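You operate a simulated robot arm through the tools that you are given. There is no shell and no other tool. Be economical: measure what you need, move in short steps, check, and stop when the job is done.

You run a simulated robot arm. Do the job below in one go: nothing can be reset, and whatever is moved stays where it is left.

TASK
Put one of the wooden sticks from the top of the tile bench on the clay lump on the top of the bucket bench. Put the green-rimmed cup on top of the white wiping block. Fetch the blue-rimmed cup and set it on the shelf under the kiln bench. Open the cupboard drawer, take the steel scoop and put it inside, then shut the drawer. Take the green scrub pad from the top of the bucket bench and leave it on the top of the glazing bench. Take the beaker that says "plum" from the top of the mill bench and put it on the top of the blue wheel. Turn the mill dial to 75 rpm. Stack the jar that says "27" from the top of the tile bench on top of the jar marked "72". Put the card that says "CONE 6" from the top of the tile bench on the back of the ware table and the card marked "fern" on top of the pink basin. Take the jug from the top of the glazing bench and put it on the top of the sieve bench. Any order will do. Set down upright: green-rimmed cup, blue-rimmed cup, beaker, jug.

Only the result counts: the job must be done as asked and must still hold three seconds after the hand-in. Knocking over, shifting, dropping, spilling or breaking anything else fails it.

THE ROBOT
A 7-joint arm with a four-finger gripper on a trunk, on a base that drives. Base frame: it is fixed to the floor where the robot stands at the start and does not move with it; the origin is under the middle of the robot, x ahead of it, y to its left, z up; the surface under the hand at the start is at about z = 80. Lengths are in cm, angles in degrees, forces in N, time in s.
Its first joint turns from -69.0 to 172.0 degrees. Places, roughly: back of the ware table (24x26 cm) [-130, -316, 66]; beaker [-200, 350, 75]; bin [-20, -300, 30]; blue-rimmed cup [50, -50, 75]; card [75, 25, 75]; clay lump (6x5x3 cm) [-160, 150, 50]; cupboard drawer [-20, -290, 40]; green-rimmed cup [50, -50, 75]; jar [100, -50, 75]; jug [-175, -75, 75]; mill dial [-230, 350, 90]; pink basin (23x23x6 cm) [100, 10, 80]; scrub pad [-150, 150, 50]; shelf under the kiln bench [90, 350, 20]; steel scoop (12x6x3 cm) [90, -50, 80]; top of the blue wheel [-160, 10, 90]; top of the glazing bench [-150, -60, 80]; top of the sieve bench [-460, 300, 80]; wiping block (10x7x4 cm) [110, -30, 80]; wooden stick (2x2x11 cm) [50, 40, 90]. Payload 3.67 kg.
The TCP is the grasp point between the finger pads, 2.8 cm short of the fingertips. In the tool frame z runs along the fingers and y along their closing line. The gripper opens to 11.2 cm. The gripper's body begins 7.3 cm behind the TCP.
Orientation is that of the tool frame in the base frame, as [roll, pitch, yaw] about the fixed x, y, z axes, in that order (R = Rz(yaw) Ry(pitch) Rx(roll)). With the fingers straight down and closing along the base's y, the tool's x points along the base's -x, its y along +y and its z along -z.

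THE INTERFACE
- The arm moves only by the tool servo_tool. Its argument "targets" is a list of rows, each a list of 6 numbers: the shift along the base's x, y, z in cm, then the turn, a rotation vector about the base's x, y, z in degrees. In form: [[x, y, z, wx, wy, wz], ...]. A call has 1 to 20 rows; each row is the pose to reach, as a shift and turn from the pose commanded when the call began. "hand" is the closure, from 0 (fully open) to 1 (shut), set as the call begins (left out, the last holds). Each row takes 0.2 s and may step no farther than 5 cm and 8.6 degrees from the row before; otherwise, or with a gripper value out of range, the whole call is refused. Where a pose cannot be reached the arm comes as near as it can. A force on the tool above 40 N (or 10 N above the force at the start of the call, whichever is more), or a blocked arm, ends the call early, and 0.2 s more pass. Each finger halts on what it meets, pressing with about 30 N; the grip force reading is that of the motor and also rises with nothing between the fingers. The clock runs only during rows and for 0.2 s after the last one: add rows that repeat a pose to give the fingers time. It gives the time, the measured TCP pose, the force on the tool (base axes), the opening and the grip force at its end, in the units of the frame above (readings bear some noise), with the torque about the TCP (base axes, N m) and any sound that the robot's microphone picked up, and new pictures: "pictures" is both (left out), scene, wrist or none.
- Cameras (640 x 400 px; columns grow to the right, rows downward): "scene" is now at [9.21, -5.26, 151.75]; the picture's right is [-0.81, -0.58, 0.00], its down [-0.49, 0.69, -0.54] and it looks along [0.31, -0.44, -0.84] (base axes); focal length 214 px, centre (320, 200). "wrist" rides on the gripper at [6, -1.8, -10.4] in the tool frame; the picture's right is [0.29, 0.96, 0.00], its down [-0.80, 0.24, -0.55] and it looks along [-0.53, 0.16, 0.83] (tool axes); focal length 234 px, centre (320, 200).
- slide_trunk(by): slides the trunk up (or, below 0, down) by that many cm; the arm and the scene camera ride with it, the base frame stays. It gives what a move gives, with no picture.
- roll_base(legs): drives the robot by 1 to 6 legs, each [ahead, turn to the left] in cm and degrees, along the robot's own axes; the way and the turn of a leg run together, so that a leg with both is an arc; at most 150 cm and 180 degrees a leg. The arm and the cameras ride along, it lands a little off, and it stops where it bumps. It gives what a move gives, and a new picture of the scene camera.
- aim_head(pan, tilt): turns the head with the scene camera to pan (to the left, within 86 degrees either way) and tilt (down, from -29 to 69), counted from straight ahead of the robot. It gives what a move gives, and a new picture of the scene camera.
- locate(camera, pixels): there is no depth. For up to 12 entries [column, row, z] of the newest picture of that camera ("zoom" is the newest enlarged one), the place [x, y] in the base frame at which the ray of that pixel passes the height z, good to about 0.2 cm, but the place of the scene camera against the robot may be out by one fixed shift of up to 1.2 cm in any direction. It takes no simulated time.
- zoom(camera, box): a new picture of the part [left, top, right, bottom] of that camera's present view, enlarged. It takes no simulated time.
- finish_job(): hands the job in; it is judged then, once.

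Go step by step. Measure first, check grasps and placings, and put right what went wrong. The budget is 371 turns and 360 pictures, counting those below and the enlarged ones. Unless the task says otherwise, let go and move clear before handing in, and close with one line.

The tools are called after "Request:" by a JSON object that holds its "method" and its "body". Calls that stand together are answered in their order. servo_tool: Moves the arm, as the interface text tells. Its arguments: {"type":"object","properties":{"targets":{"type":"array","items":{"type":"array","items":{"type":"number"}}},"hand":{"type":"number"},"pictures":{"type":"string","enum":["both","scene","wrist","none"]}},"required":["targets"]} The other tools are called the same way: slide_trunk (by) slides the trunk up or down; roll_base (legs) drives the base; aim_head (pan, tilt) turns the head that bears the scene camera; locate (camera, pixels) gives the place at which the rays of pixels pass given heights; zoom (camera, box) takes an enlarged picture of a part of a camera's view; finish_job () hands the job in.

At the start:

```text
time_s: 0.0
tcp_pos: [63.41, -3.84, 111.84]
tcp_rot: [-180.0, 0.0, -179.9]
contact_force: [0.1, 0.1, 0.1]
wrist_torque: [-0.02, -0.02, 0.0]
width: 11.2
grasp_force: 0.0
trunk travel left (down, up): [-67.5, 16.5]
robot x, y, heading: [0.43, -0.21, 0.0]
head pan, tilt: [-54.5, 57.6]
```

scene: 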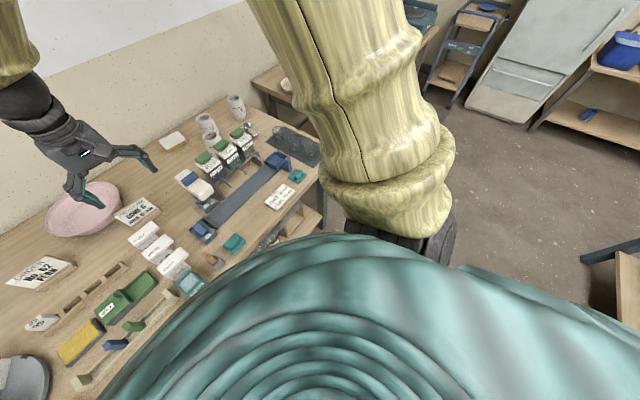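
wrist: 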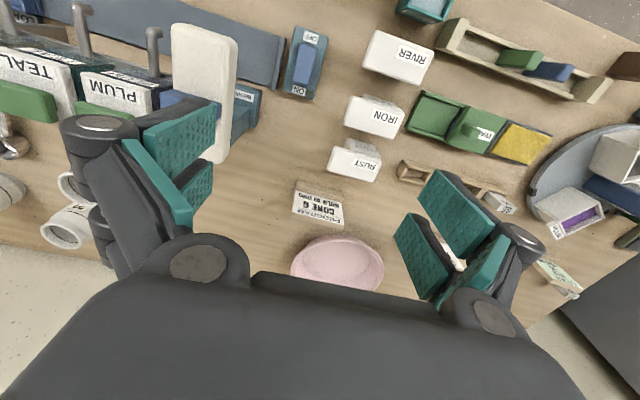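

The first pictures show the tile bench with cards, a pink basin and jars. I'll aim the head straight ahead to survey it.

Request:
{"method": "aim_head", "body": {"pan": 0, "tilt": 45}}

Request:
{"method": "aim_head", "body": {"pan": -40, "tilt": 40}}

Request:
{"method": "aim_head", "body": {"pan": 40, "tilt": 40}}

```text
time_s: 1.2
tcp_pos: [63.38, -3.77, 111.93]
tcp_rot: [-179.9, 0.0, -179.9]
contact_force: [-0.1, -0.1, -0.4]
wrist_torque: [-0.01, -0.02, -0.03]
width: 11.19
grasp_force: 0.0
trunk travel left (down, up): [-67.5, 16.5]
robot x, y, heading: [-0.17, -0.02, -0.3]
head pan, tilt: [0.0, 45.0]
```

scene: 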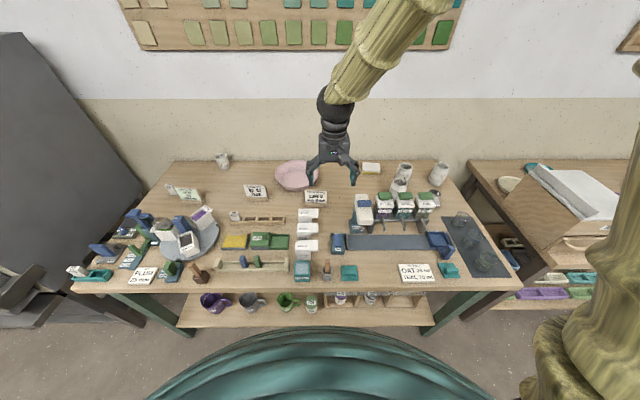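

```text
time_s: 2.3
tcp_pos: [63.41, -3.87, 111.95]
tcp_rot: [180.0, 0.0, -180.0]
contact_force: [0.0, 0.2, 0.6]
wrist_torque: [0.01, -0.03, 0.01]
width: 11.21
grasp_force: 0.0
trunk travel left (down, up): [-67.5, 16.5]
robot x, y, heading: [0.06, 0.27, 0.1]
head pan, tilt: [-40.0, 40.0]
```

scene: 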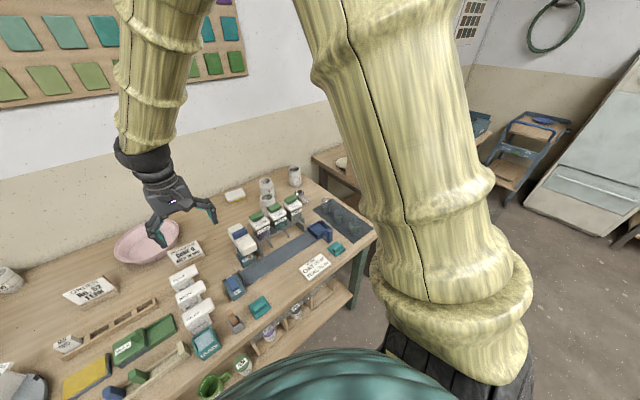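

```text
time_s: 3.8
tcp_pos: [63.41, -3.82, 111.9]
tcp_rot: [180.0, 0.1, 180.0]
contact_force: [0.3, -0.4, -0.3]
wrist_torque: [-0.04, 0.03, 0.01]
width: 11.22
grasp_force: 0.0
trunk travel left (down, up): [-67.5, 16.5]
robot x, y, heading: [0.09, -0.38, 0.2]
head pan, tilt: [40.0, 40.0]
```

scene: 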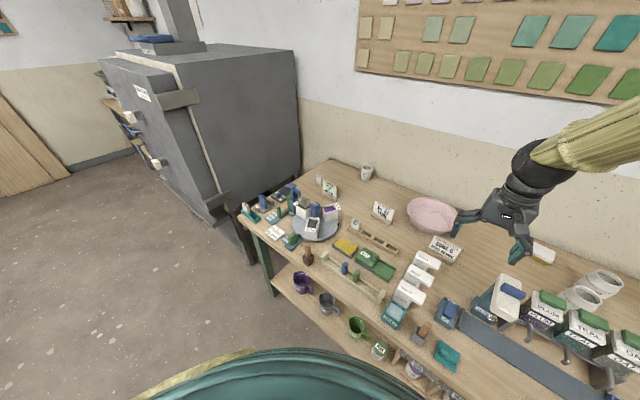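

The bench holds many labelled items, so I'll look straight on and zoom in by parts.

Request:
{"method": "aim_head", "body": {"pan": 0, "tilt": 50}}

Request:
{"method": "zoom", "body": {"camera": "scene", "box": [60, 120, 220, 270]}}

Request:
{"method": "zoom", "body": {"camera": "scene", "box": [200, 120, 360, 270]}}

Request:
{"method": "zoom", "body": {"camera": "scene", "box": [340, 120, 500, 270]}}

Request:
{"method": "zoom", "body": {"camera": "scene", "box": [170, 230, 450, 330]}}

```text
time_s: 4.9
tcp_pos: [63.53, -3.9, 111.9]
tcp_rot: [-180.0, 0.0, -179.9]
contact_force: [0.7, -0.2, -0.1]
wrist_torque: [0.01, 0.02, 0.02]
width: 11.19
grasp_force: 0.0
trunk travel left (down, up): [-67.5, 16.5]
robot x, y, heading: [-0.32, -0.29, -0.1]
head pan, tilt: [0.0, 50.0]
```

scene: 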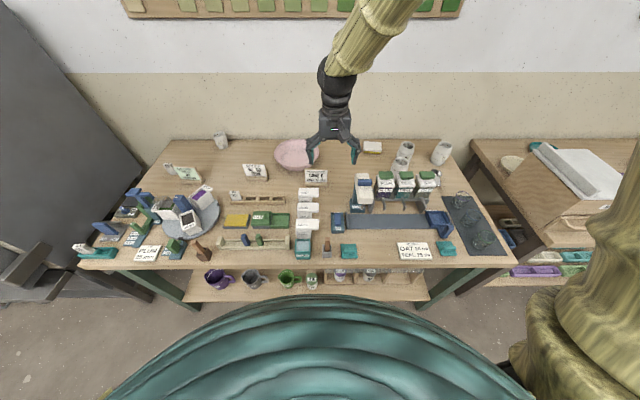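

```text
2.67 times, centred on (140, 195) of scene
```

zoom: 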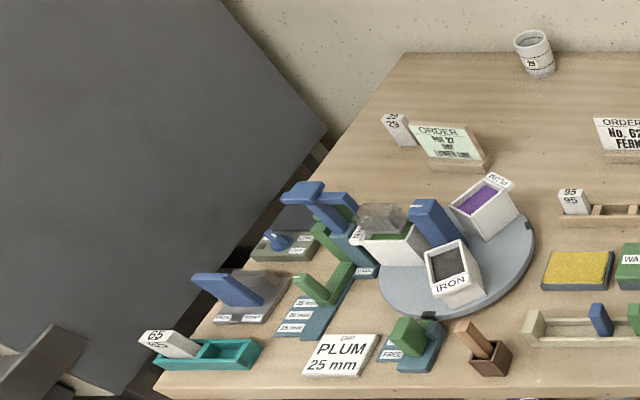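

```text
2.67 times, centred on (280, 195) of scene
```

zoom: 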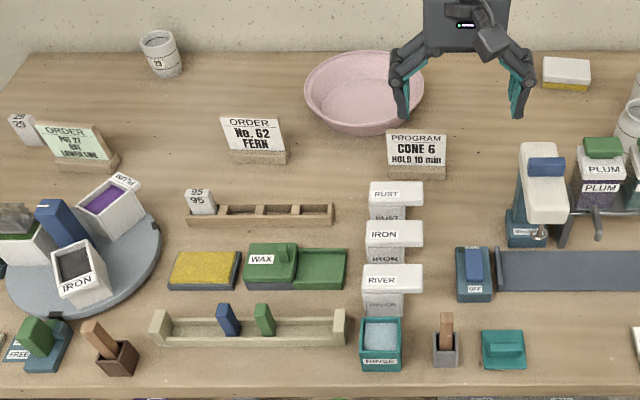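

```text
2.67 times, centred on (420, 195) of scene
```

zoom: 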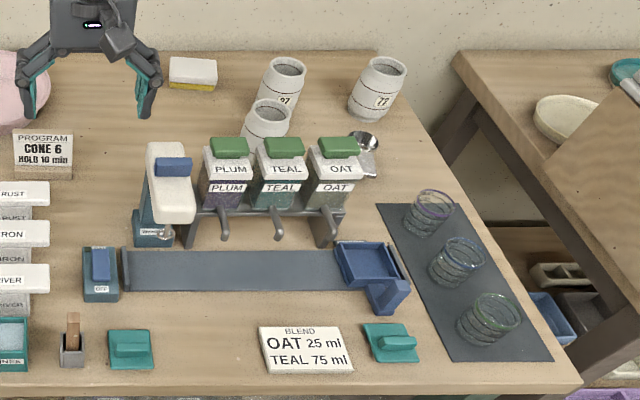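

```text
2.29 times, centred on (310, 280) of scene
```

zoom: 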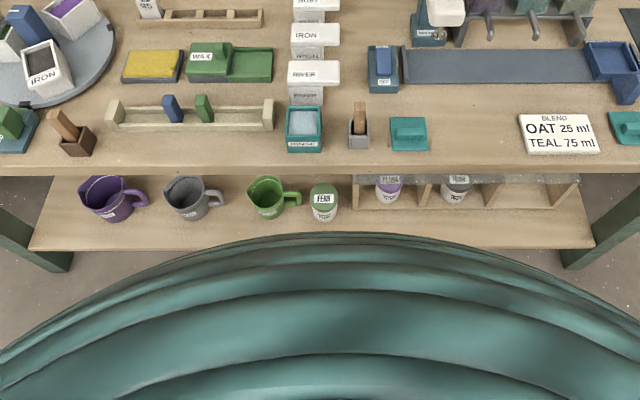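

Let me zoom further on the cups, jars, and scoop to read colours and numbers.

Request:
{"method": "zoom", "body": {"camera": "scene", "box": [430, 180, 510, 260]}}

Request:
{"method": "zoom", "body": {"camera": "scene", "box": [390, 130, 460, 200]}}

Request:
{"method": "zoom", "body": {"camera": "scene", "box": [200, 120, 260, 170]}}

```text
5.00 times, centred on (470, 220) of scene
```

zoom: 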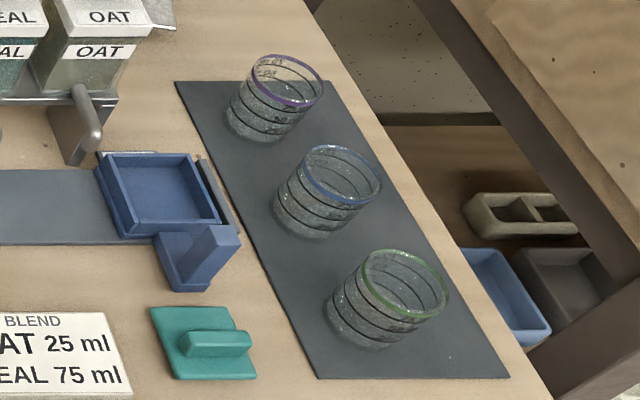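

```text
5.71 times, centred on (425, 165) of scene
```

zoom: 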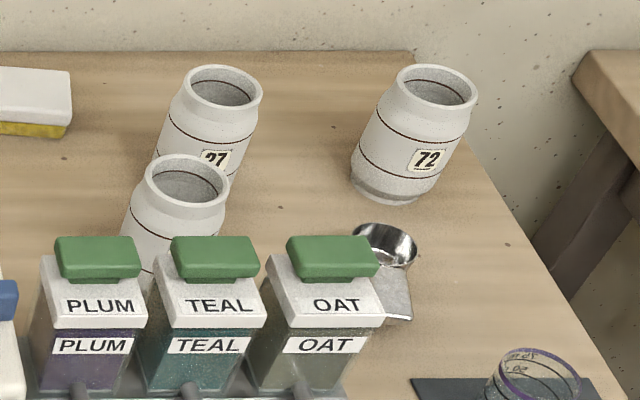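

```text
8.00 times, centred on (230, 145) of scene
```

zoom: 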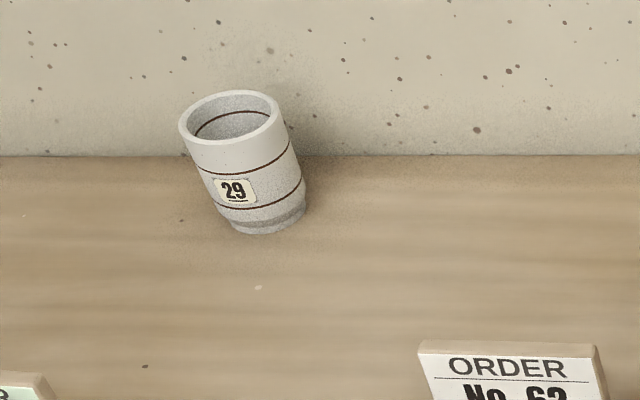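

Request:
{"method": "locate", "body": {"camera": "scene", "pixels": [[478.4, 245, 80], [467, 223, 80], [407.1, 145.4, 92], [436.4, 161.5, 81], [445.7, 145.2, 92], [401.9, 162, 92], [436.4, 172, 80], [438, 182.5, 80], [372, 146, 84], [316.3, 184.5, 80], [256.8, 178.9, 80], [296.9, 157.5, 82]]}}

Request:
{"method": "locate", "body": {"camera": "scene", "pixels": [[327.2, 238, 90], [327, 254, 80], [194.6, 243, 90], [204, 261, 80], [320, 265, 80], [174, 139, 80], [440, 139, 80], [522, 265, 80]]}}

Request:
{"method": "aim_head", "body": {"pan": 86, "tilt": 30}}

Request:
{"method": "aim_head", "body": {"pan": -86, "tilt": 30}}

```text
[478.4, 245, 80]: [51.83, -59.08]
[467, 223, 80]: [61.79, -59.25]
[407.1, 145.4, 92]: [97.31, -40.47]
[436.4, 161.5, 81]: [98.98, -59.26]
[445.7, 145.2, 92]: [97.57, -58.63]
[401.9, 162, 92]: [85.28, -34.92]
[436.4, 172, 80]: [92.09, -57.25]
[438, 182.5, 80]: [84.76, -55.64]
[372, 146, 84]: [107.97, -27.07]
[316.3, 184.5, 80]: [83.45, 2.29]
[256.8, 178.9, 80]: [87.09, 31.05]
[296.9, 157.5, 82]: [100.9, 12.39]
```

```text
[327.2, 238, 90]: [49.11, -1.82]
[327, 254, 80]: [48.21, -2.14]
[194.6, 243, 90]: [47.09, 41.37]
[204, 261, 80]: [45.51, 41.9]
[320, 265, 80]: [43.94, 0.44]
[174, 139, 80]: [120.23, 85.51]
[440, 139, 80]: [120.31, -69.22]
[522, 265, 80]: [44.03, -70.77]
```

```text
time_s: 6.5
tcp_pos: [63.48, -3.81, 111.87]
tcp_rot: [179.9, 0.0, -179.9]
contact_force: [0.5, 0.9, 0.3]
wrist_torque: [0.02, 0.01, 0.0]
width: 11.21
grasp_force: 0.0
trunk travel left (down, up): [-67.5, 16.5]
robot x, y, heading: [-0.28, -0.11, -0.0]
head pan, tilt: [85.9, 30.0]
```

scene: 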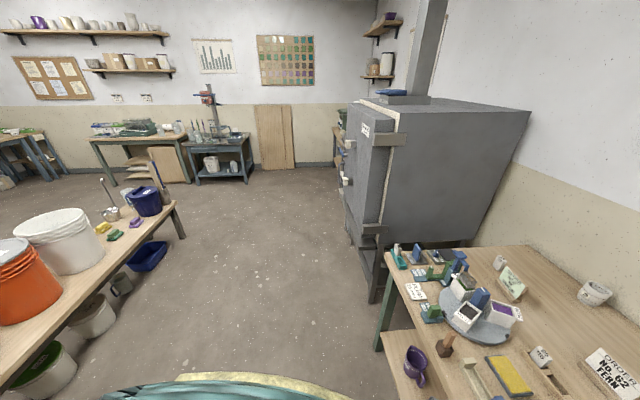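

```text
time_s: 9.1
tcp_pos: [63.4, -3.72, 111.74]
tcp_rot: [180.0, 0.0, 179.9]
contact_force: [-0.2, 0.0, 0.3]
wrist_torque: [0.01, -0.01, 0.0]
width: 11.19
grasp_force: 0.0
trunk travel left (down, up): [-67.5, 16.5]
robot x, y, heading: [0.4, 0.04, -0.1]
head pan, tilt: [-85.9, 30.0]
```

scene: 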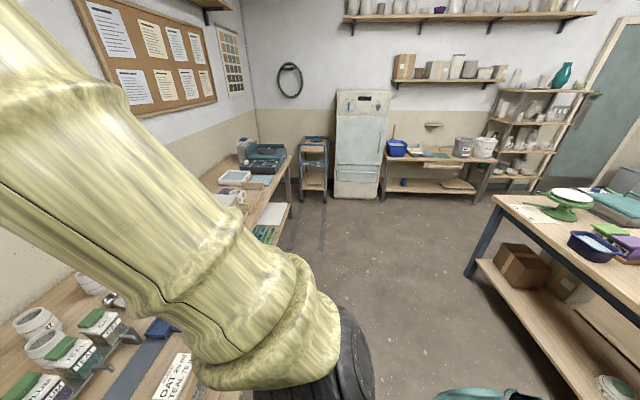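

The tile bench edge is at x≈44 and the basin and jars lie near 100. I'll check straight down at the robot's front for clearance before rolling ahead.

Request:
{"method": "aim_head", "body": {"pan": 0, "tilt": 69}}

Request:
{"method": "roll_base", "body": {"legs": [[7, 0]]}}

```text
time_s: 10.7
tcp_pos: [63.48, -3.77, 111.94]
tcp_rot: [-179.9, 0.0, 180.0]
contact_force: [-1.1, -0.4, -0.5]
wrist_torque: [-0.01, 0.0, 0.02]
width: 11.2
grasp_force: 0.1
trunk travel left (down, up): [-67.5, 16.5]
robot x, y, heading: [0.15, -0.06, -0.1]
head pan, tilt: [0.0, 68.8]
```

scene: 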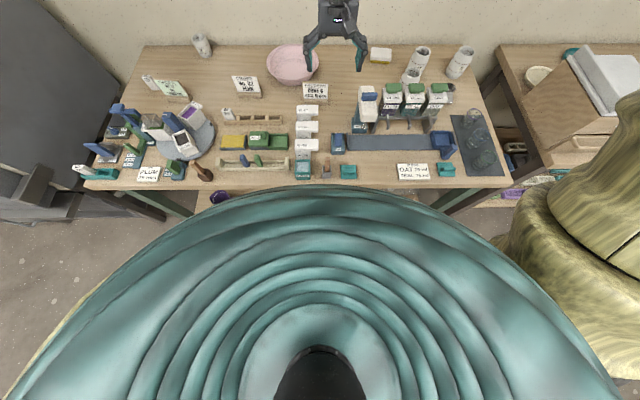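

```text
time_s: 11.7
tcp_pos: [70.83, -3.7, 111.71]
tcp_rot: [180.0, 0.0, -179.9]
contact_force: [0.4, -0.2, -0.2]
wrist_torque: [0.0, 0.06, 0.0]
width: 11.19
grasp_force: 0.0
trunk travel left (down, up): [-67.5, 16.5]
robot x, y, heading: [7.03, -0.38, 0.4]
head pan, tilt: [0.0, 68.8]
```

scene: 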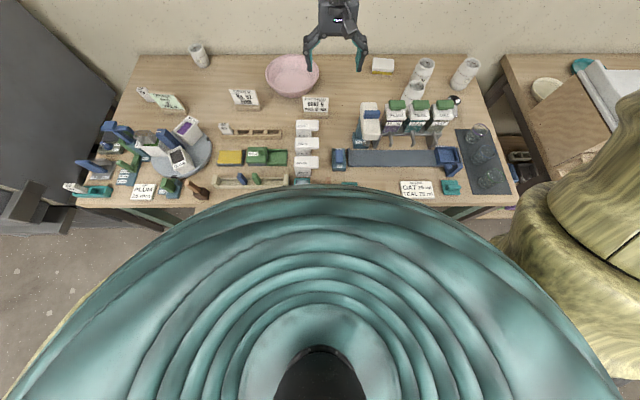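

The move went fine. I'll shift the hand towards the fern card for a wrist view.

Request:
{"method": "servo_tool", "body": {"targets": [[0, 5, 0, 0, 0, 0], [0, 10, 0, 0, 0, 0], [0, 15, 0, 0, 0, 0], [0, 20, 0, 0, 0, 0], [0, 25, 0, 0, 0, 0], [0, 30, 0, 0, 0, 0]], "pictures": "both"}}

Request:
{"method": "zoom", "body": {"camera": "scene", "box": [220, 50, 350, 130]}}

```text
time_s: 13.2
tcp_pos: [73.77, 23.62, 118.75]
tcp_rot: [172.6, 0.7, 176.5]
contact_force: [-0.7, 0.1, -0.7]
wrist_torque: [0.01, 0.03, -0.01]
width: 11.22
grasp_force: 0.0
trunk travel left (down, up): [-67.5, 16.5]
robot x, y, heading: [6.96, 0.01, 0.2]
head pan, tilt: [0.0, 68.8]
stopped in row 6: the arm was blocked; the commanded pose is now the measured one
```

scene: 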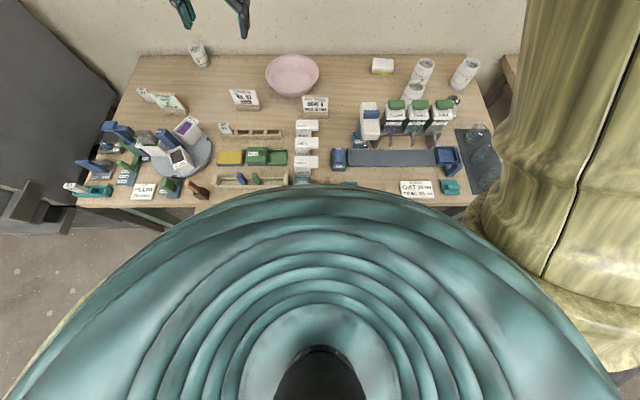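
wrist: 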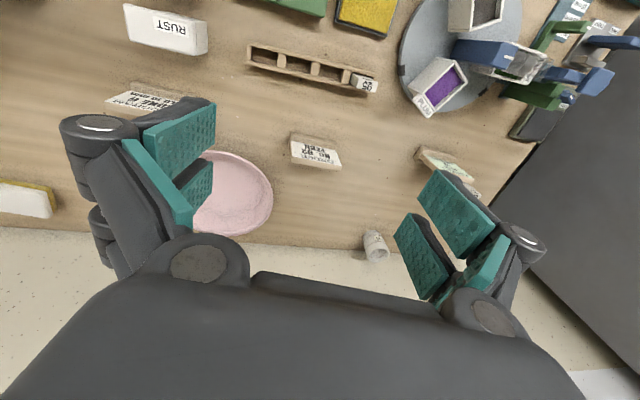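

```text
4.92 times, centred on (285, 90) of scene
```

zoom: 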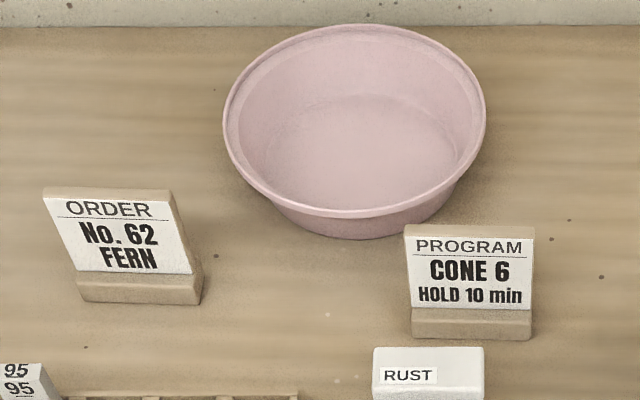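

The arm got blocked going left and tilted, with the hand now at z 118.8. I'll lower it while straightening the tool.

Request:
{"method": "servo_tool", "body": {"targets": [[1, 0, -3, -2, 0.2, 1], [2, 0, -6, -4, 0.4, 2], [3, 1, -9, -6, 0.6, 3], [4, 2, -12, -7.4, 0.7, 3.5]], "pictures": "both"}}

```text
time_s: 14.4
tcp_pos: [80.38, 22.58, 110.56]
tcp_rot: [175.5, 0.0, 176.3]
contact_force: [-0.1, 0.5, 1.5]
wrist_torque: [0.06, -0.04, 0.01]
width: 11.19
grasp_force: 0.0
trunk travel left (down, up): [-67.5, 16.5]
robot x, y, heading: [7.14, 0.03, 0.1]
head pan, tilt: [0.0, 68.8]
stopped in row 4: the arm was blocked; the commanded pose is now the measured one
```

scene: 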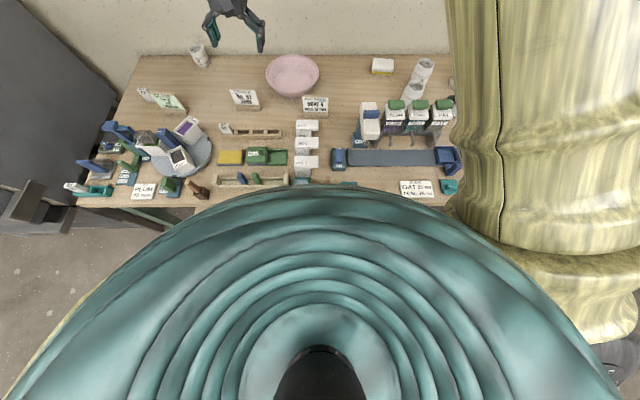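
wrist: 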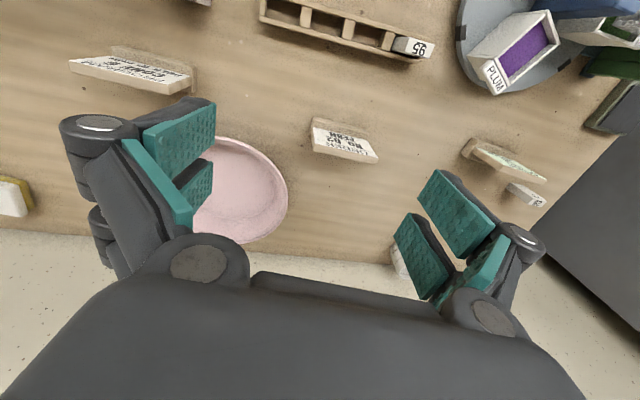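

The arm is still partly blocked at y≈22, likely by its own posture. I'll test moving back right and down while straightening.

Request:
{"method": "servo_tool", "body": {"targets": [[0, -4, 0, -2, 0, 1], [0, -8, 0, -4, 0, 3], [0, -12, -3, -4.5, 0, 3.7], [0, -12, -7, -4.5, 0, 3.7], [0, -12, -11, -4.5, 0, 3.7]], "pictures": "scene"}}

```text
time_s: 15.6
tcp_pos: [80.58, 10.63, 99.29]
tcp_rot: [179.9, -0.1, -179.9]
contact_force: [0.7, 0.0, 0.5]
wrist_torque: [0.02, 0.0, -0.02]
width: 11.18
grasp_force: 0.0
trunk travel left (down, up): [-67.5, 16.5]
robot x, y, heading: [7.11, -0.18, 0.2]
head pan, tilt: [0.0, 68.8]
```

scene: 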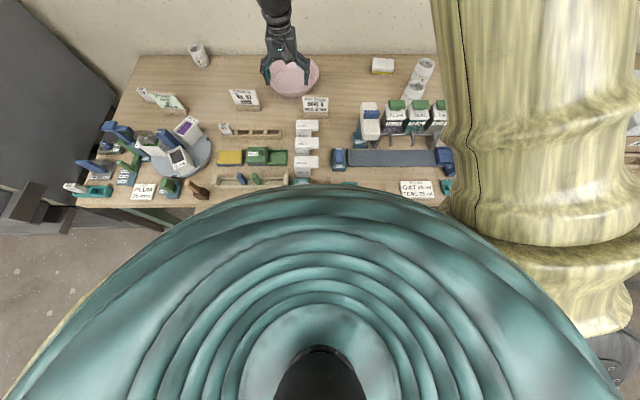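

That works. I'll try going left at this lower height.

Request:
{"method": "servo_tool", "body": {"targets": [[0, 4, 0, 0, 0, 0], [0, 8, 0, 0, 0, 0], [0, 12, 0, 0, 0, 0], [0, 16, 0, 0, 0, 0], [0, 20, 0, 0, 0, 0]], "pictures": "both"}}

```text
time_s: 16.8
tcp_pos: [81.32, 30.14, 99.85]
tcp_rot: [179.5, 0.0, 179.2]
contact_force: [1.0, -0.2, -0.2]
wrist_torque: [-0.04, 0.04, 0.0]
width: 11.19
grasp_force: 0.0
trunk travel left (down, up): [-67.5, 16.5]
robot x, y, heading: [7.13, -0.19, 0.5]
head pan, tilt: [0.0, 68.8]
```

scene: 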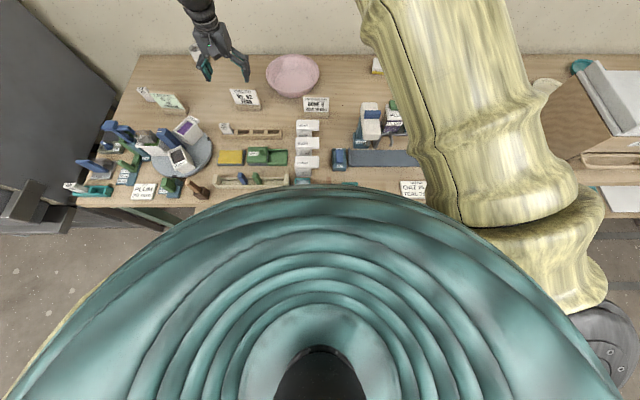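
wrist: 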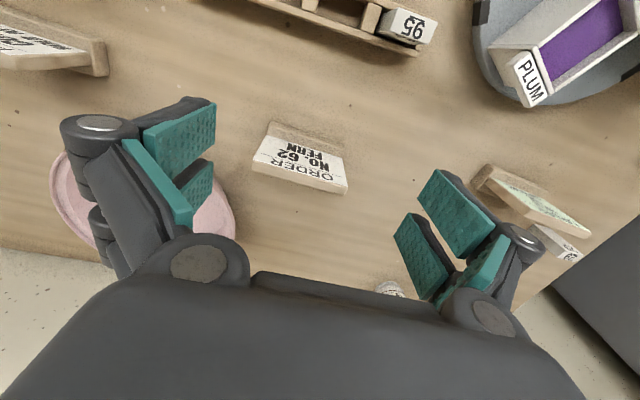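

Request:
{"method": "zoom", "body": {"camera": "wrist", "box": [220, 90, 380, 210]}}

Request:
{"method": "locate", "body": {"camera": "wrist", "pixels": [[270, 122, 80], [345, 152, 80], [254, 163, 86], [345, 192, 86], [60, 200, 86], [235, 210, 86], [135, 135, 86]]}}

```text
3.33 times, centred on (300, 150) of wrist
```

zoom: 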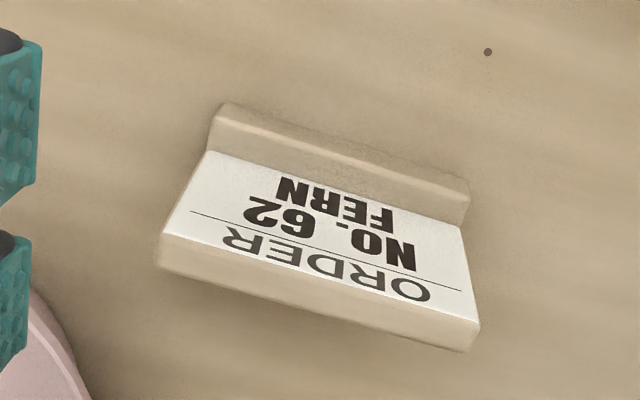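

```text
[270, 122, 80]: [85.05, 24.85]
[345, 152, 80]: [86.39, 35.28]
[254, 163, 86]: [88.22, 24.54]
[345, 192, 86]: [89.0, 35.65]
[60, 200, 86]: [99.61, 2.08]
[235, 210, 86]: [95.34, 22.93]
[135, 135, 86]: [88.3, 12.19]
```

Request:
{"method": "locate", "body": {"camera": "scene", "pixels": [[236.7, 111, 80], [259.5, 111.6, 80], [303.6, 118, 80], [326.8, 119, 80], [260, 82, 87], [229, 88, 87]]}}

Request:
{"method": "locate", "body": {"camera": "zoom", "pixels": [[215, 105, 83], [467, 178, 83], [214, 118, 80], [460, 228, 80], [158, 240, 88], [478, 322, 88], [158, 265, 88], [470, 348, 88]]}}

```text
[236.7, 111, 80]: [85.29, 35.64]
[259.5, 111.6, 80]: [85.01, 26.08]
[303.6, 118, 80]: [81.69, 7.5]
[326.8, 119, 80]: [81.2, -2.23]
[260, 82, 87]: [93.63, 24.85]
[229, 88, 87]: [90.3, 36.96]
```

```text
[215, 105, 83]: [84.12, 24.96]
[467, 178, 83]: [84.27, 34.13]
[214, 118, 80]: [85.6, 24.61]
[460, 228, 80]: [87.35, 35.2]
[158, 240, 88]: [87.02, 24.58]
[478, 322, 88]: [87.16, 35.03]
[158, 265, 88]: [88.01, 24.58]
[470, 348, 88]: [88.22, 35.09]
```

The fern card is about 9.6 cm wide, centred near (87, 29.7), with its top at z≈90. I'll go above it and check.

Request:
{"method": "servo_tool", "body": {"targets": [[3, -0.5, 0, 0, 0, 0], [6.4, -0.9, -1, 0, 0, 0], [6.4, -0.9, -4, 0, 0, 0], [6.4, -0.9, -4, 0, 0, 0]], "pictures": "both"}}

```text
time_s: 17.8
tcp_pos: [86.79, 30.1, 95.41]
tcp_rot: [-179.9, 0.1, -179.8]
contact_force: [-0.8, -0.2, 0.4]
wrist_torque: [0.02, -0.05, 0.01]
width: 11.2
grasp_force: 0.1
trunk travel left (down, up): [-67.5, 16.5]
robot x, y, heading: [7.38, -0.19, 0.1]
head pan, tilt: [0.0, 68.8]
```

scene: 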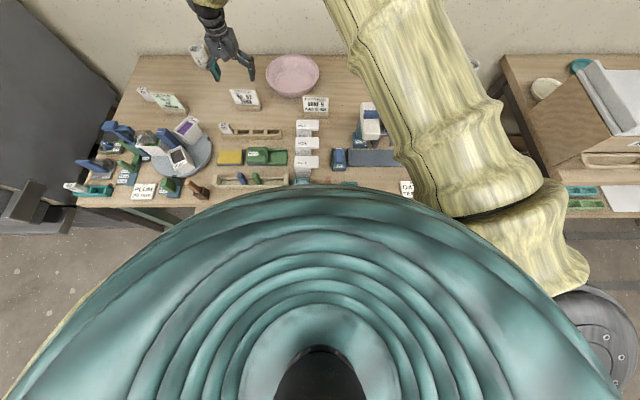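
wrist: 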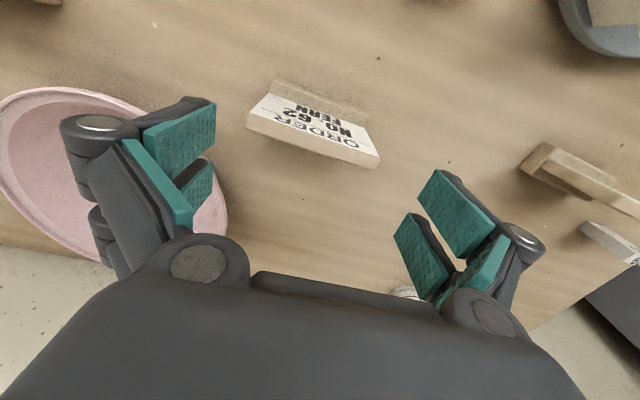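

Request:
{"method": "zoom", "body": {"camera": "wrist", "box": [230, 60, 400, 180]}}

Request:
{"method": "locate", "body": {"camera": "zoom", "pixels": [[100, 200, 90], [550, 360, 90], [175, 70, 82], [520, 205, 82]]}}

```text
3.33 times, centred on (315, 120) of wrist
```

zoom: 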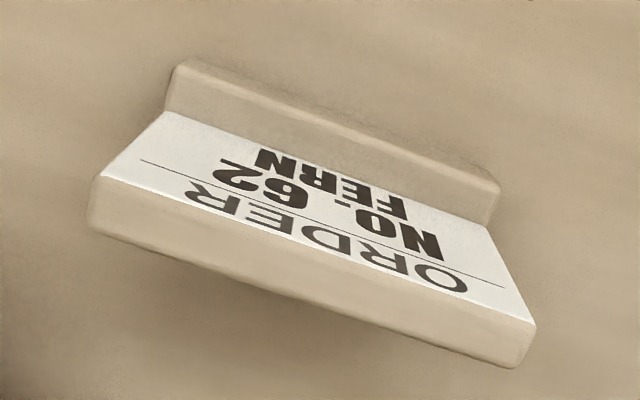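

```text
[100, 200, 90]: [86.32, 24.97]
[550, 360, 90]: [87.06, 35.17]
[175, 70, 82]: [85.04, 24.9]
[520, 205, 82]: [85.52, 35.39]
```

Card spans y≈25–35, centred at 30.0, matching the TCP. I'll descend to z≈86 and close.

Request:
{"method": "servo_tool", "body": {"targets": [[0, 0, -3, 0, 0, 0], [0, 0, -6, 0, 0, 0], [0, 0, -9.2, 0, 0, 0], [0, 0, -9.2, 0, 0, 0]], "pictures": "both"}}

```text
time_s: 18.8
tcp_pos: [86.51, 30.1, 86.27]
tcp_rot: [-179.9, 0.2, -179.8]
contact_force: [-0.6, -0.7, 0.3]
wrist_torque: [0.0, 0.0, 0.02]
width: 11.19
grasp_force: 0.0
trunk travel left (down, up): [-67.5, 16.5]
robot x, y, heading: [6.98, -0.4, -0.1]
head pan, tilt: [0.0, 68.8]
```

scene: 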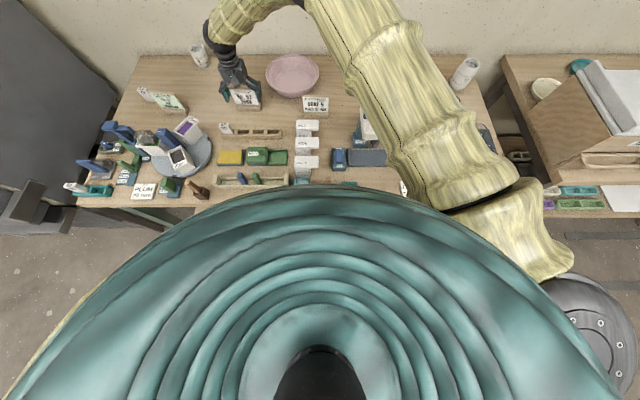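
wrist: 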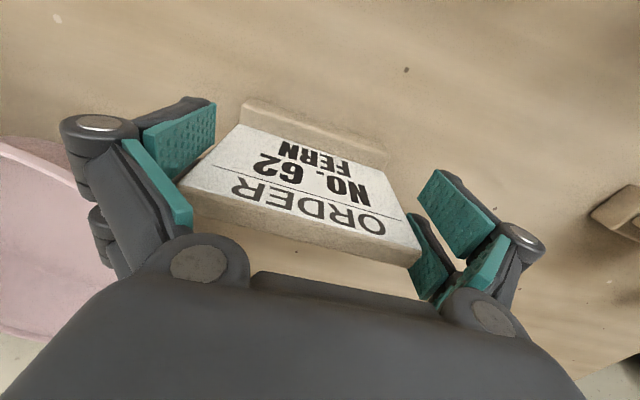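

Request:
{"method": "servo_tool", "body": {"targets": [[0, 0, 0, 0, 0, 0], [0, 0, 0, 0, 0, 0], [0, 0, 0, 0, 0, 0]], "hand": 1, "pictures": "wrist"}}

```text
time_s: 19.6
tcp_pos: [86.58, 30.1, 86.12]
tcp_rot: [-180.0, 0.1, -179.7]
contact_force: [0.3, -1.3, 1.2]
wrist_torque: [-0.11, 0.02, -0.02]
width: 9.89
grasp_force: 29.9
trunk travel left (down, up): [-67.5, 16.5]
robot x, y, heading: [7.09, -0.27, -0.2]
head pan, tilt: [0.0, 68.8]
```

wrist: 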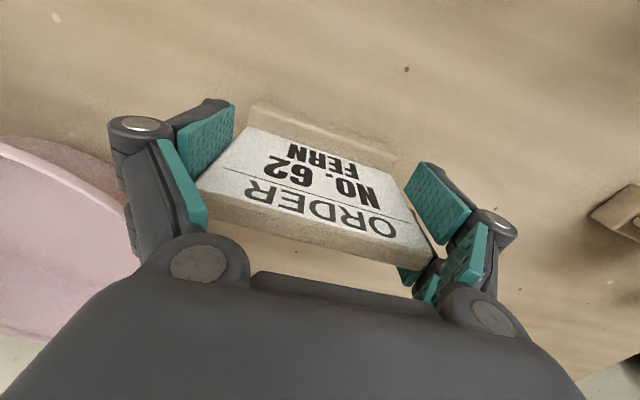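

Card gripped, width 9.89. I'll lift and locate the basin.

Request:
{"method": "servo_tool", "body": {"targets": [[0, 0, 3, 0, 0, 0], [0, 0, 7, 0, 0, 0], [0, 0, 11, 0, 0, 0], [0, -3, 11, 0, 0, 0], [0, -6, 11, 0, 0, 0]], "pictures": "both"}}

Request:
{"method": "locate", "body": {"camera": "scene", "pixels": [[265, 75, 86], [320, 75, 86], [292, 53, 86], [294, 91, 86], [291, 77, 81]]}}

```text
time_s: 20.8
tcp_pos: [86.92, 23.93, 97.25]
tcp_rot: [180.0, 0.2, -179.6]
contact_force: [0.1, 0.1, -1.2]
wrist_torque: [0.01, 0.0, 0.01]
width: 9.86
grasp_force: 29.8
trunk travel left (down, up): [-67.5, 16.5]
robot x, y, heading: [7.05, -0.52, 0.5]
head pan, tilt: [0.0, 68.8]
```

scene: 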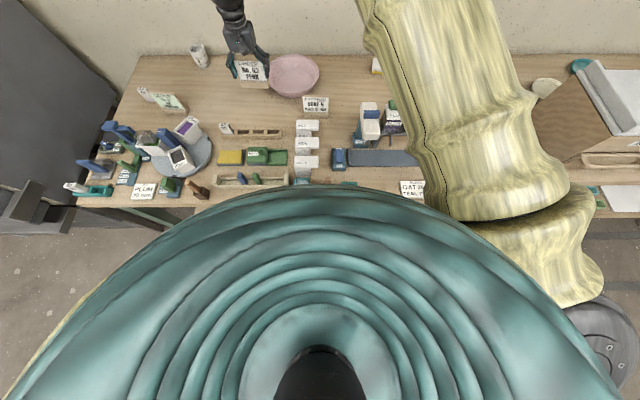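
wrist: 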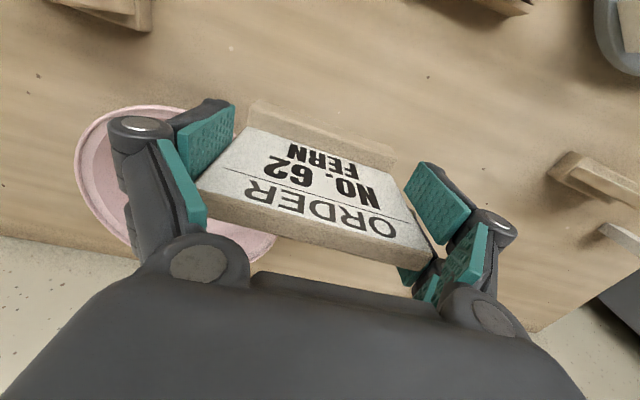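

```text
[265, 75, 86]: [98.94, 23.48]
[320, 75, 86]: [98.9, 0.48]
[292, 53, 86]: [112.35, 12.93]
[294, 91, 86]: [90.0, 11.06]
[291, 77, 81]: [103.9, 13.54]
```

Basin centre is ≈(100.8, 11.5). I'll carry the card over it.

Request:
{"method": "servo_tool", "body": {"targets": [[4, -4, 0, 0, 0, 0], [8, -8, 0, 0, 0, 0], [11, -11, 0, 0, 0, 0], [13.5, -12.4, 0, 0, 0, 0], [13.5, -12.4, 0, 0, 0, 0]], "pictures": "both"}}

```text
refused: row 1 steps farther than a row can; nothing moved
```

Request:
{"method": "servo_tool", "body": {"targets": [[3, -3, 0, 0, 0, 0], [6, -6, 0, 0, 0, 0], [9, -9, 0, 0, 0, 0], [12, -12, 0, 0, 0, 0], [13.5, -12.4, 0, 0, 0, 0], [13.5, -12.4, 0, 0, 0, 0]], "pictures": "both"}}

```text
time_s: 22.2
tcp_pos: [100.4, 11.38, 97.03]
tcp_rot: [-179.9, 0.1, -179.8]
contact_force: [-0.1, -0.4, -0.3]
wrist_torque: [0.0, 0.01, 0.01]
width: 9.87
grasp_force: 30.3
trunk travel left (down, up): [-67.5, 16.5]
robot x, y, heading: [6.81, -0.17, -0.1]
head pan, tilt: [0.0, 68.8]
```

scene: 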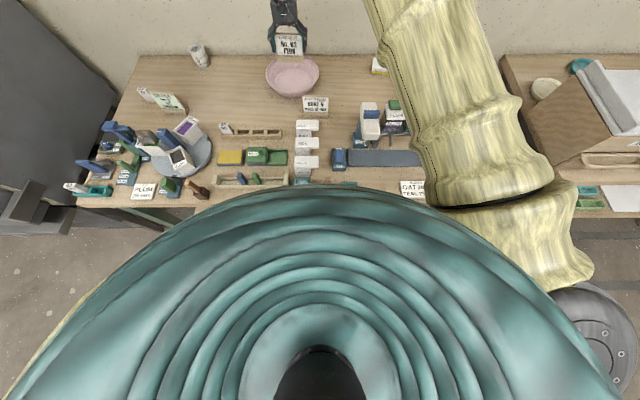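
wrist: 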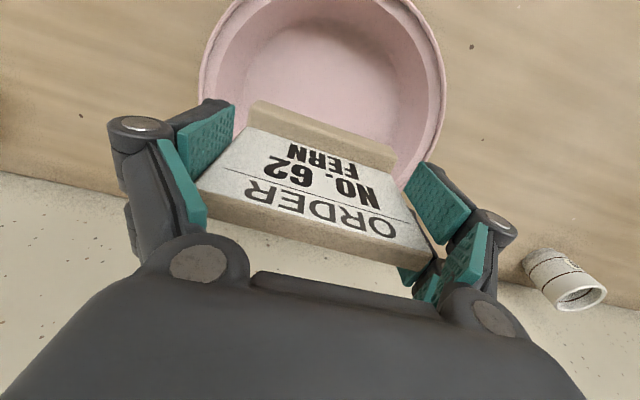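

Request:
{"method": "locate", "body": {"camera": "wrist", "pixels": [[201, 75, 86], [445, 75, 86], [245, 100, 81], [400, 110, 81], [325, 20, 81], [247, 60, 81], [398, 90, 81]]}}

```text
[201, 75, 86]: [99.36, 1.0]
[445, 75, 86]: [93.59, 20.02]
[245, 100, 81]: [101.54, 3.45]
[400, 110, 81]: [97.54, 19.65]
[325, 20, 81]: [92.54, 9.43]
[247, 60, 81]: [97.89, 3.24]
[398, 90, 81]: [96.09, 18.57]
```

The rim fit gives a centre near (101.5, 12). I'll shift slightly and lower until touch.

Request:
{"method": "servo_tool", "body": {"targets": [[0.6, 0.5, -3, 0, 0, 0], [0.6, 0.5, -6, 0, 0, 0], [0.6, 0.5, -8, 0, 0, 0], [0.6, 0.5, -9, 0, 0, 0], [0.6, 0.5, -9.5, 0, 0, 0]], "pictures": "both"}}

```text
time_s: 23.0
tcp_pos: [101.62, 12.11, 90.92]
tcp_rot: [180.0, 0.9, -179.7]
contact_force: [-8.0, 0.0, 25.9]
wrist_torque: [-0.17, 0.53, 0.0]
width: 9.89
grasp_force: 29.5
trunk travel left (down, up): [-67.5, 16.5]
robot x, y, heading: [7.09, -0.14, 0.2]
head pan, tilt: [0.0, 68.8]
stopped in row 3: the force on the tool passed its limit at 48 N (the readings are from after the stop); the commanded pose is now the measured one
```

scene: 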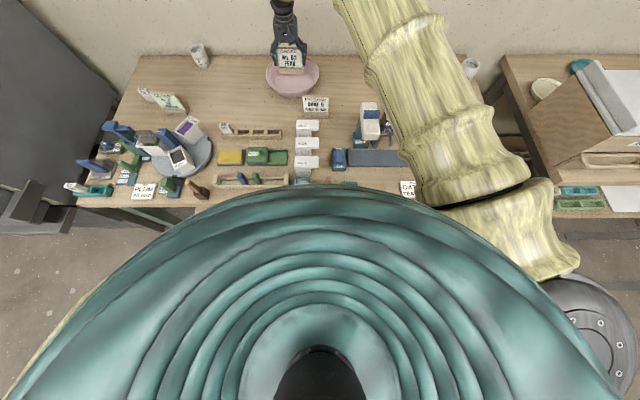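
wrist: 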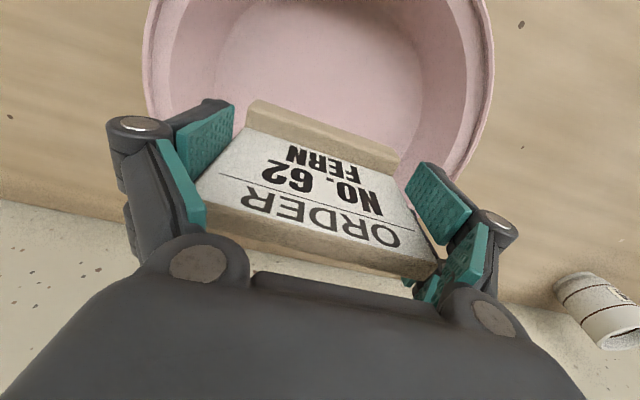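

Contact came early with a push toward −x, so the card is on the far wall. I'll raise and recompute the basin centre from this view.

Request:
{"method": "locate", "body": {"camera": "wrist", "pixels": [[143, 75, 86], [492, 40, 86], [463, 160, 86], [170, 0, 86], [148, 110, 86], [487, 0, 86], [215, 90, 81], [425, 90, 81], [325, 5, 81]]}}

Request:
{"method": "servo_tool", "body": {"targets": [[0, 0, 3, 0, 0, 0], [0, 0, 6, 0, 0, 0], [-4, 0, 6, 0, 0, 0]], "pictures": "both"}}

```text
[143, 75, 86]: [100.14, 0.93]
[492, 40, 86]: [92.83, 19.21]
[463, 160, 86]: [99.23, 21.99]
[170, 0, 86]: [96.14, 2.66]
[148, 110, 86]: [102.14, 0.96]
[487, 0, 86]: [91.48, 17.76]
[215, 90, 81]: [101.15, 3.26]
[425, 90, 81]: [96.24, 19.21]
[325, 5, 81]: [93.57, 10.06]
```

```text
time_s: 23.8
tcp_pos: [97.33, 12.36, 96.48]
tcp_rot: [-180.0, 0.7, -179.8]
contact_force: [-0.2, -0.3, -2.0]
wrist_torque: [0.0, -0.03, 0.01]
width: 9.89
grasp_force: 29.9
trunk travel left (down, up): [-67.5, 16.5]
robot x, y, heading: [6.97, -0.28, 0.4]
head pan, tilt: [0.0, 68.8]
```

scene: 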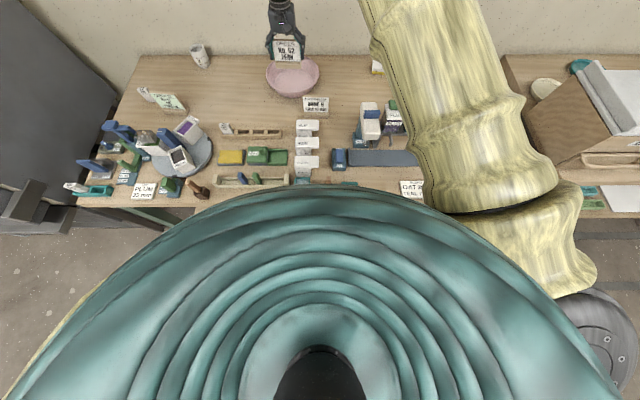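
wrist: 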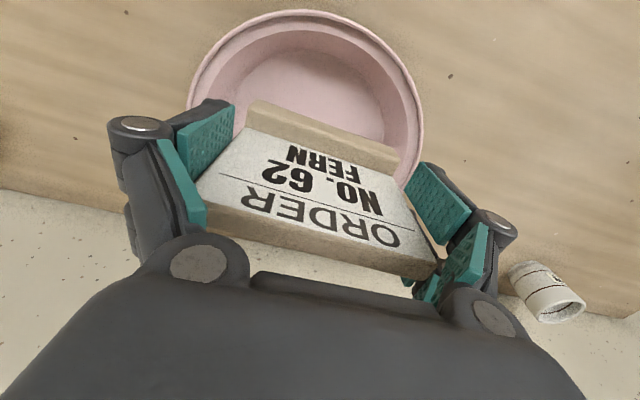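

The torque says the contact was under the card's middle, so it may simply have touched the basin floor. I'll recentre at x≈101 and lower gently.

Request:
{"method": "servo_tool", "body": {"targets": [[3.7, -0.1, 0, 0, 0, 0], [3.7, -0.1, -2, 0, 0, 0], [3.7, -0.1, -4, 0, 0, 0], [3.7, -0.1, -4.8, 0, 0, 0], [3.7, -0.1, -5.4, 0, 0, 0]], "pictures": "both"}}

Request:
{"method": "zoom", "body": {"camera": "scene", "box": [240, 20, 340, 110]}}

```text
time_s: 25.0
tcp_pos: [101.13, 11.94, 91.0]
tcp_rot: [180.0, 0.6, -179.7]
contact_force: [0.1, 0.4, -1.8]
wrist_torque: [0.03, -0.01, 0.0]
width: 9.88
grasp_force: 30.0
trunk travel left (down, up): [-67.5, 16.5]
robot x, y, heading: [7.04, 0.1, 0.3]
head pan, tilt: [0.0, 68.8]
```

scene: 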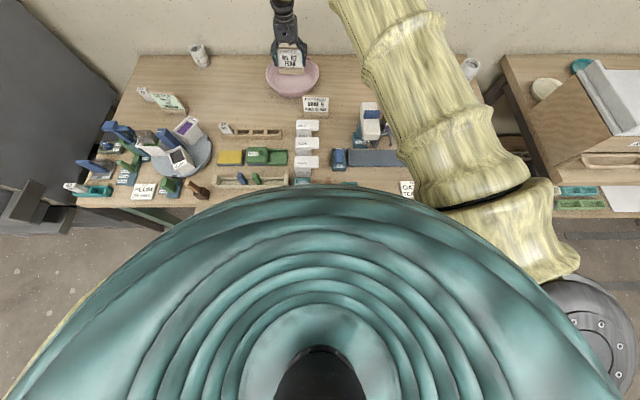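
wrist: 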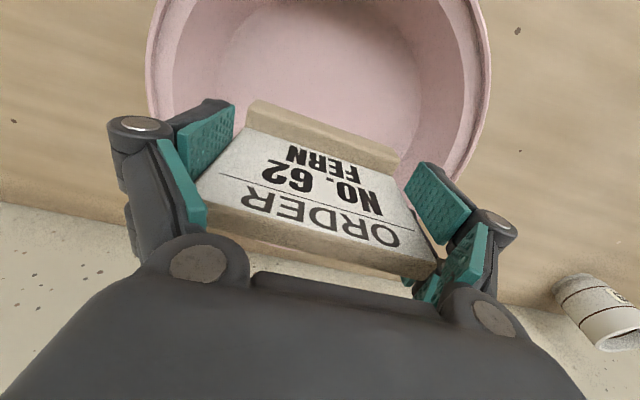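

```text
4.44 times, centred on (290, 65) of scene
```

zoom: 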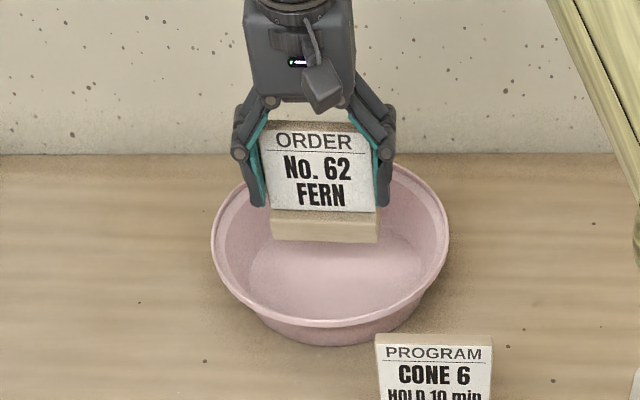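

The zoom shows the card's base front over the basin's middle, so I should come nearer by about 2.5 cm and then lower.

Request:
{"method": "servo_tool", "body": {"targets": [[-2.6, 0, 0, 0, 0, 0], [-2.6, 0, 0, 0, 0, 0], [-2.6, 0, -1, 0, 0, 0], [-2.6, 0, -2, 0, 0, 0], [-2.6, 0, -3, 0, 0, 0], [-2.6, 0, -3.6, 0, 0, 0]], "pictures": "both"}}

Request:
{"method": "zoom", "body": {"camera": "scene", "box": [240, 20, 340, 110]}}

```text
time_s: 25.9
tcp_pos: [98.88, 12.16, 90.95]
tcp_rot: [179.9, 1.5, -179.8]
contact_force: [-4.1, 1.0, 25.5]
wrist_torque: [-0.19, 0.27, -0.03]
width: 9.92
grasp_force: 29.7
trunk travel left (down, up): [-67.5, 16.5]
robot x, y, heading: [7.07, -0.09, -0.0]
head pan, tilt: [0.0, 68.8]
stopped in row 4: the force on the tool passed its limit at 49 N (the readings are from after the stop); the commanded pose is now the measured one
```

scene: 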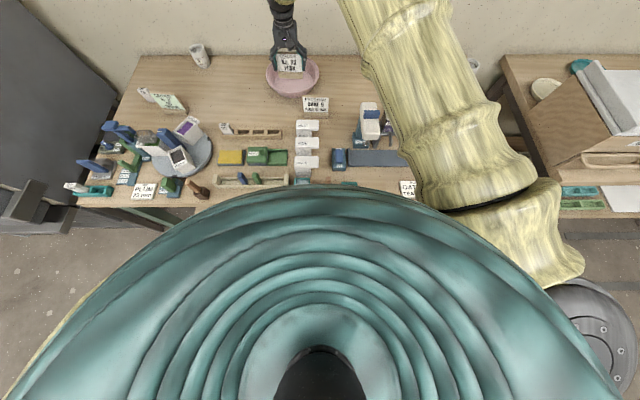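
wrist: 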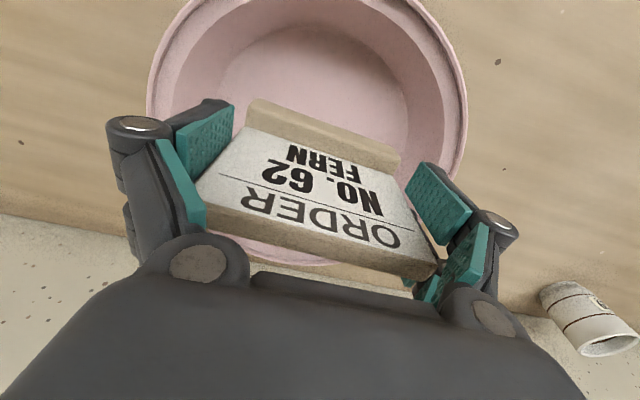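

```text
4.44 times, centred on (290, 65) of scene
```

zoom: 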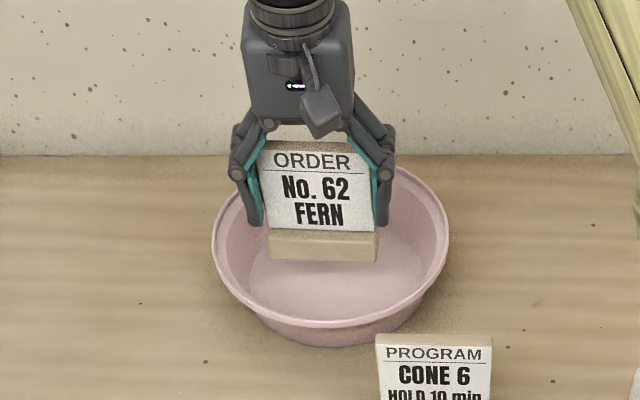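

Contact recurs at the same height (TCP ≈90.7) at different x, with its line of force under the card's middle, so the basin offers a flat support at z≈84.6. I'll recentre slightly, level the tool, and touch down softly.

Request:
{"method": "servo_tool", "body": {"targets": [[0.5, 0, 1, 0, 1, 0], [1.3, 0, 1, 0, 1.5, 0], [1.3, 0, 1, 0, 1.5, 0], [1.3, 0, 0.5, 0, 1.5, 0], [1.3, 0, 0.2, 0, 1.5, 0], [1.3, 0, 0, 0, 1.5, 0], [1.3, 0, -0.2, 0, 1.5, 0], [1.3, 0, -0.2, 0, 1.5, 0]], "pictures": "none"}}

```text
time_s: 27.7
tcp_pos: [100.34, 12.06, 90.92]
tcp_rot: [179.7, 0.3, -179.7]
contact_force: [-0.4, 0.0, 19.2]
wrist_torque: [-0.19, -0.26, 0.0]
width: 9.92
grasp_force: 30.1
trunk travel left (down, up): [-67.5, 16.5]
robot x, y, heading: [7.17, 0.11, 0.2]
head pan, tilt: [0.0, 68.8]
stopped in row 8: the force on the tool passed its limit at 41 N (the readings are from after the stop); the commanded pose is now the measured one
```

Steady contact, with the force centred under the base. Opening slightly.

Request:
{"method": "servo_tool", "body": {"targets": [[0, 0, 0.2, 0, 0, 0], [0, 0, 0.2, 0, 0, 0], [0, 0, 0.2, 0, 0, 0]], "hand": 0, "pictures": "both"}}

Request:
{"method": "zoom", "body": {"camera": "scene", "box": [240, 20, 340, 110]}}

```text
time_s: 28.5
tcp_pos: [100.2, 11.89, 90.79]
tcp_rot: [179.8, 0.1, -179.7]
contact_force: [-0.4, 0.4, 0.3]
wrist_torque: [0.01, -0.02, -0.01]
width: 11.23
grasp_force: 0.0
trunk travel left (down, up): [-67.5, 16.5]
robot x, y, heading: [7.22, -0.04, 0.3]
head pan, tilt: [0.0, 68.8]
```

scene: 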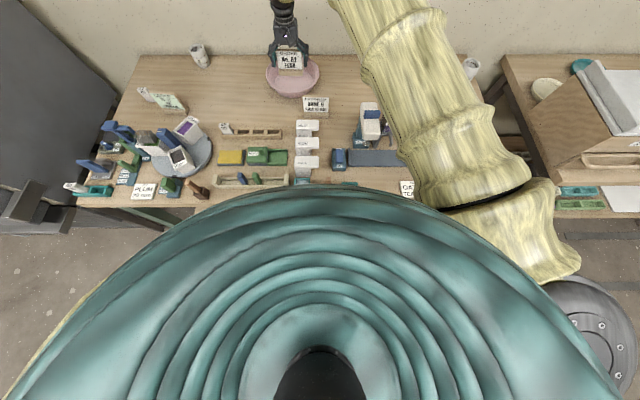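
wrist: 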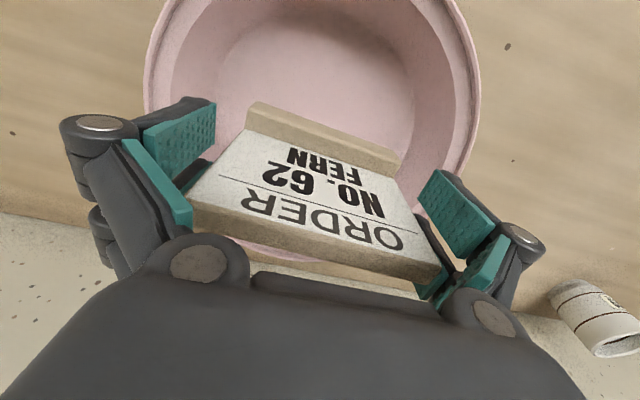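

```text
4.44 times, centred on (290, 65) of scene
```

zoom: 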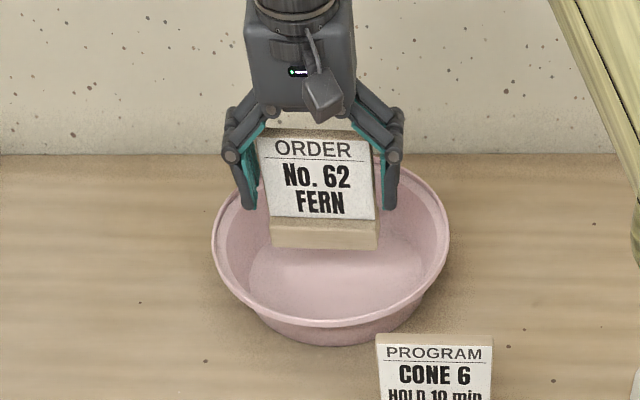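

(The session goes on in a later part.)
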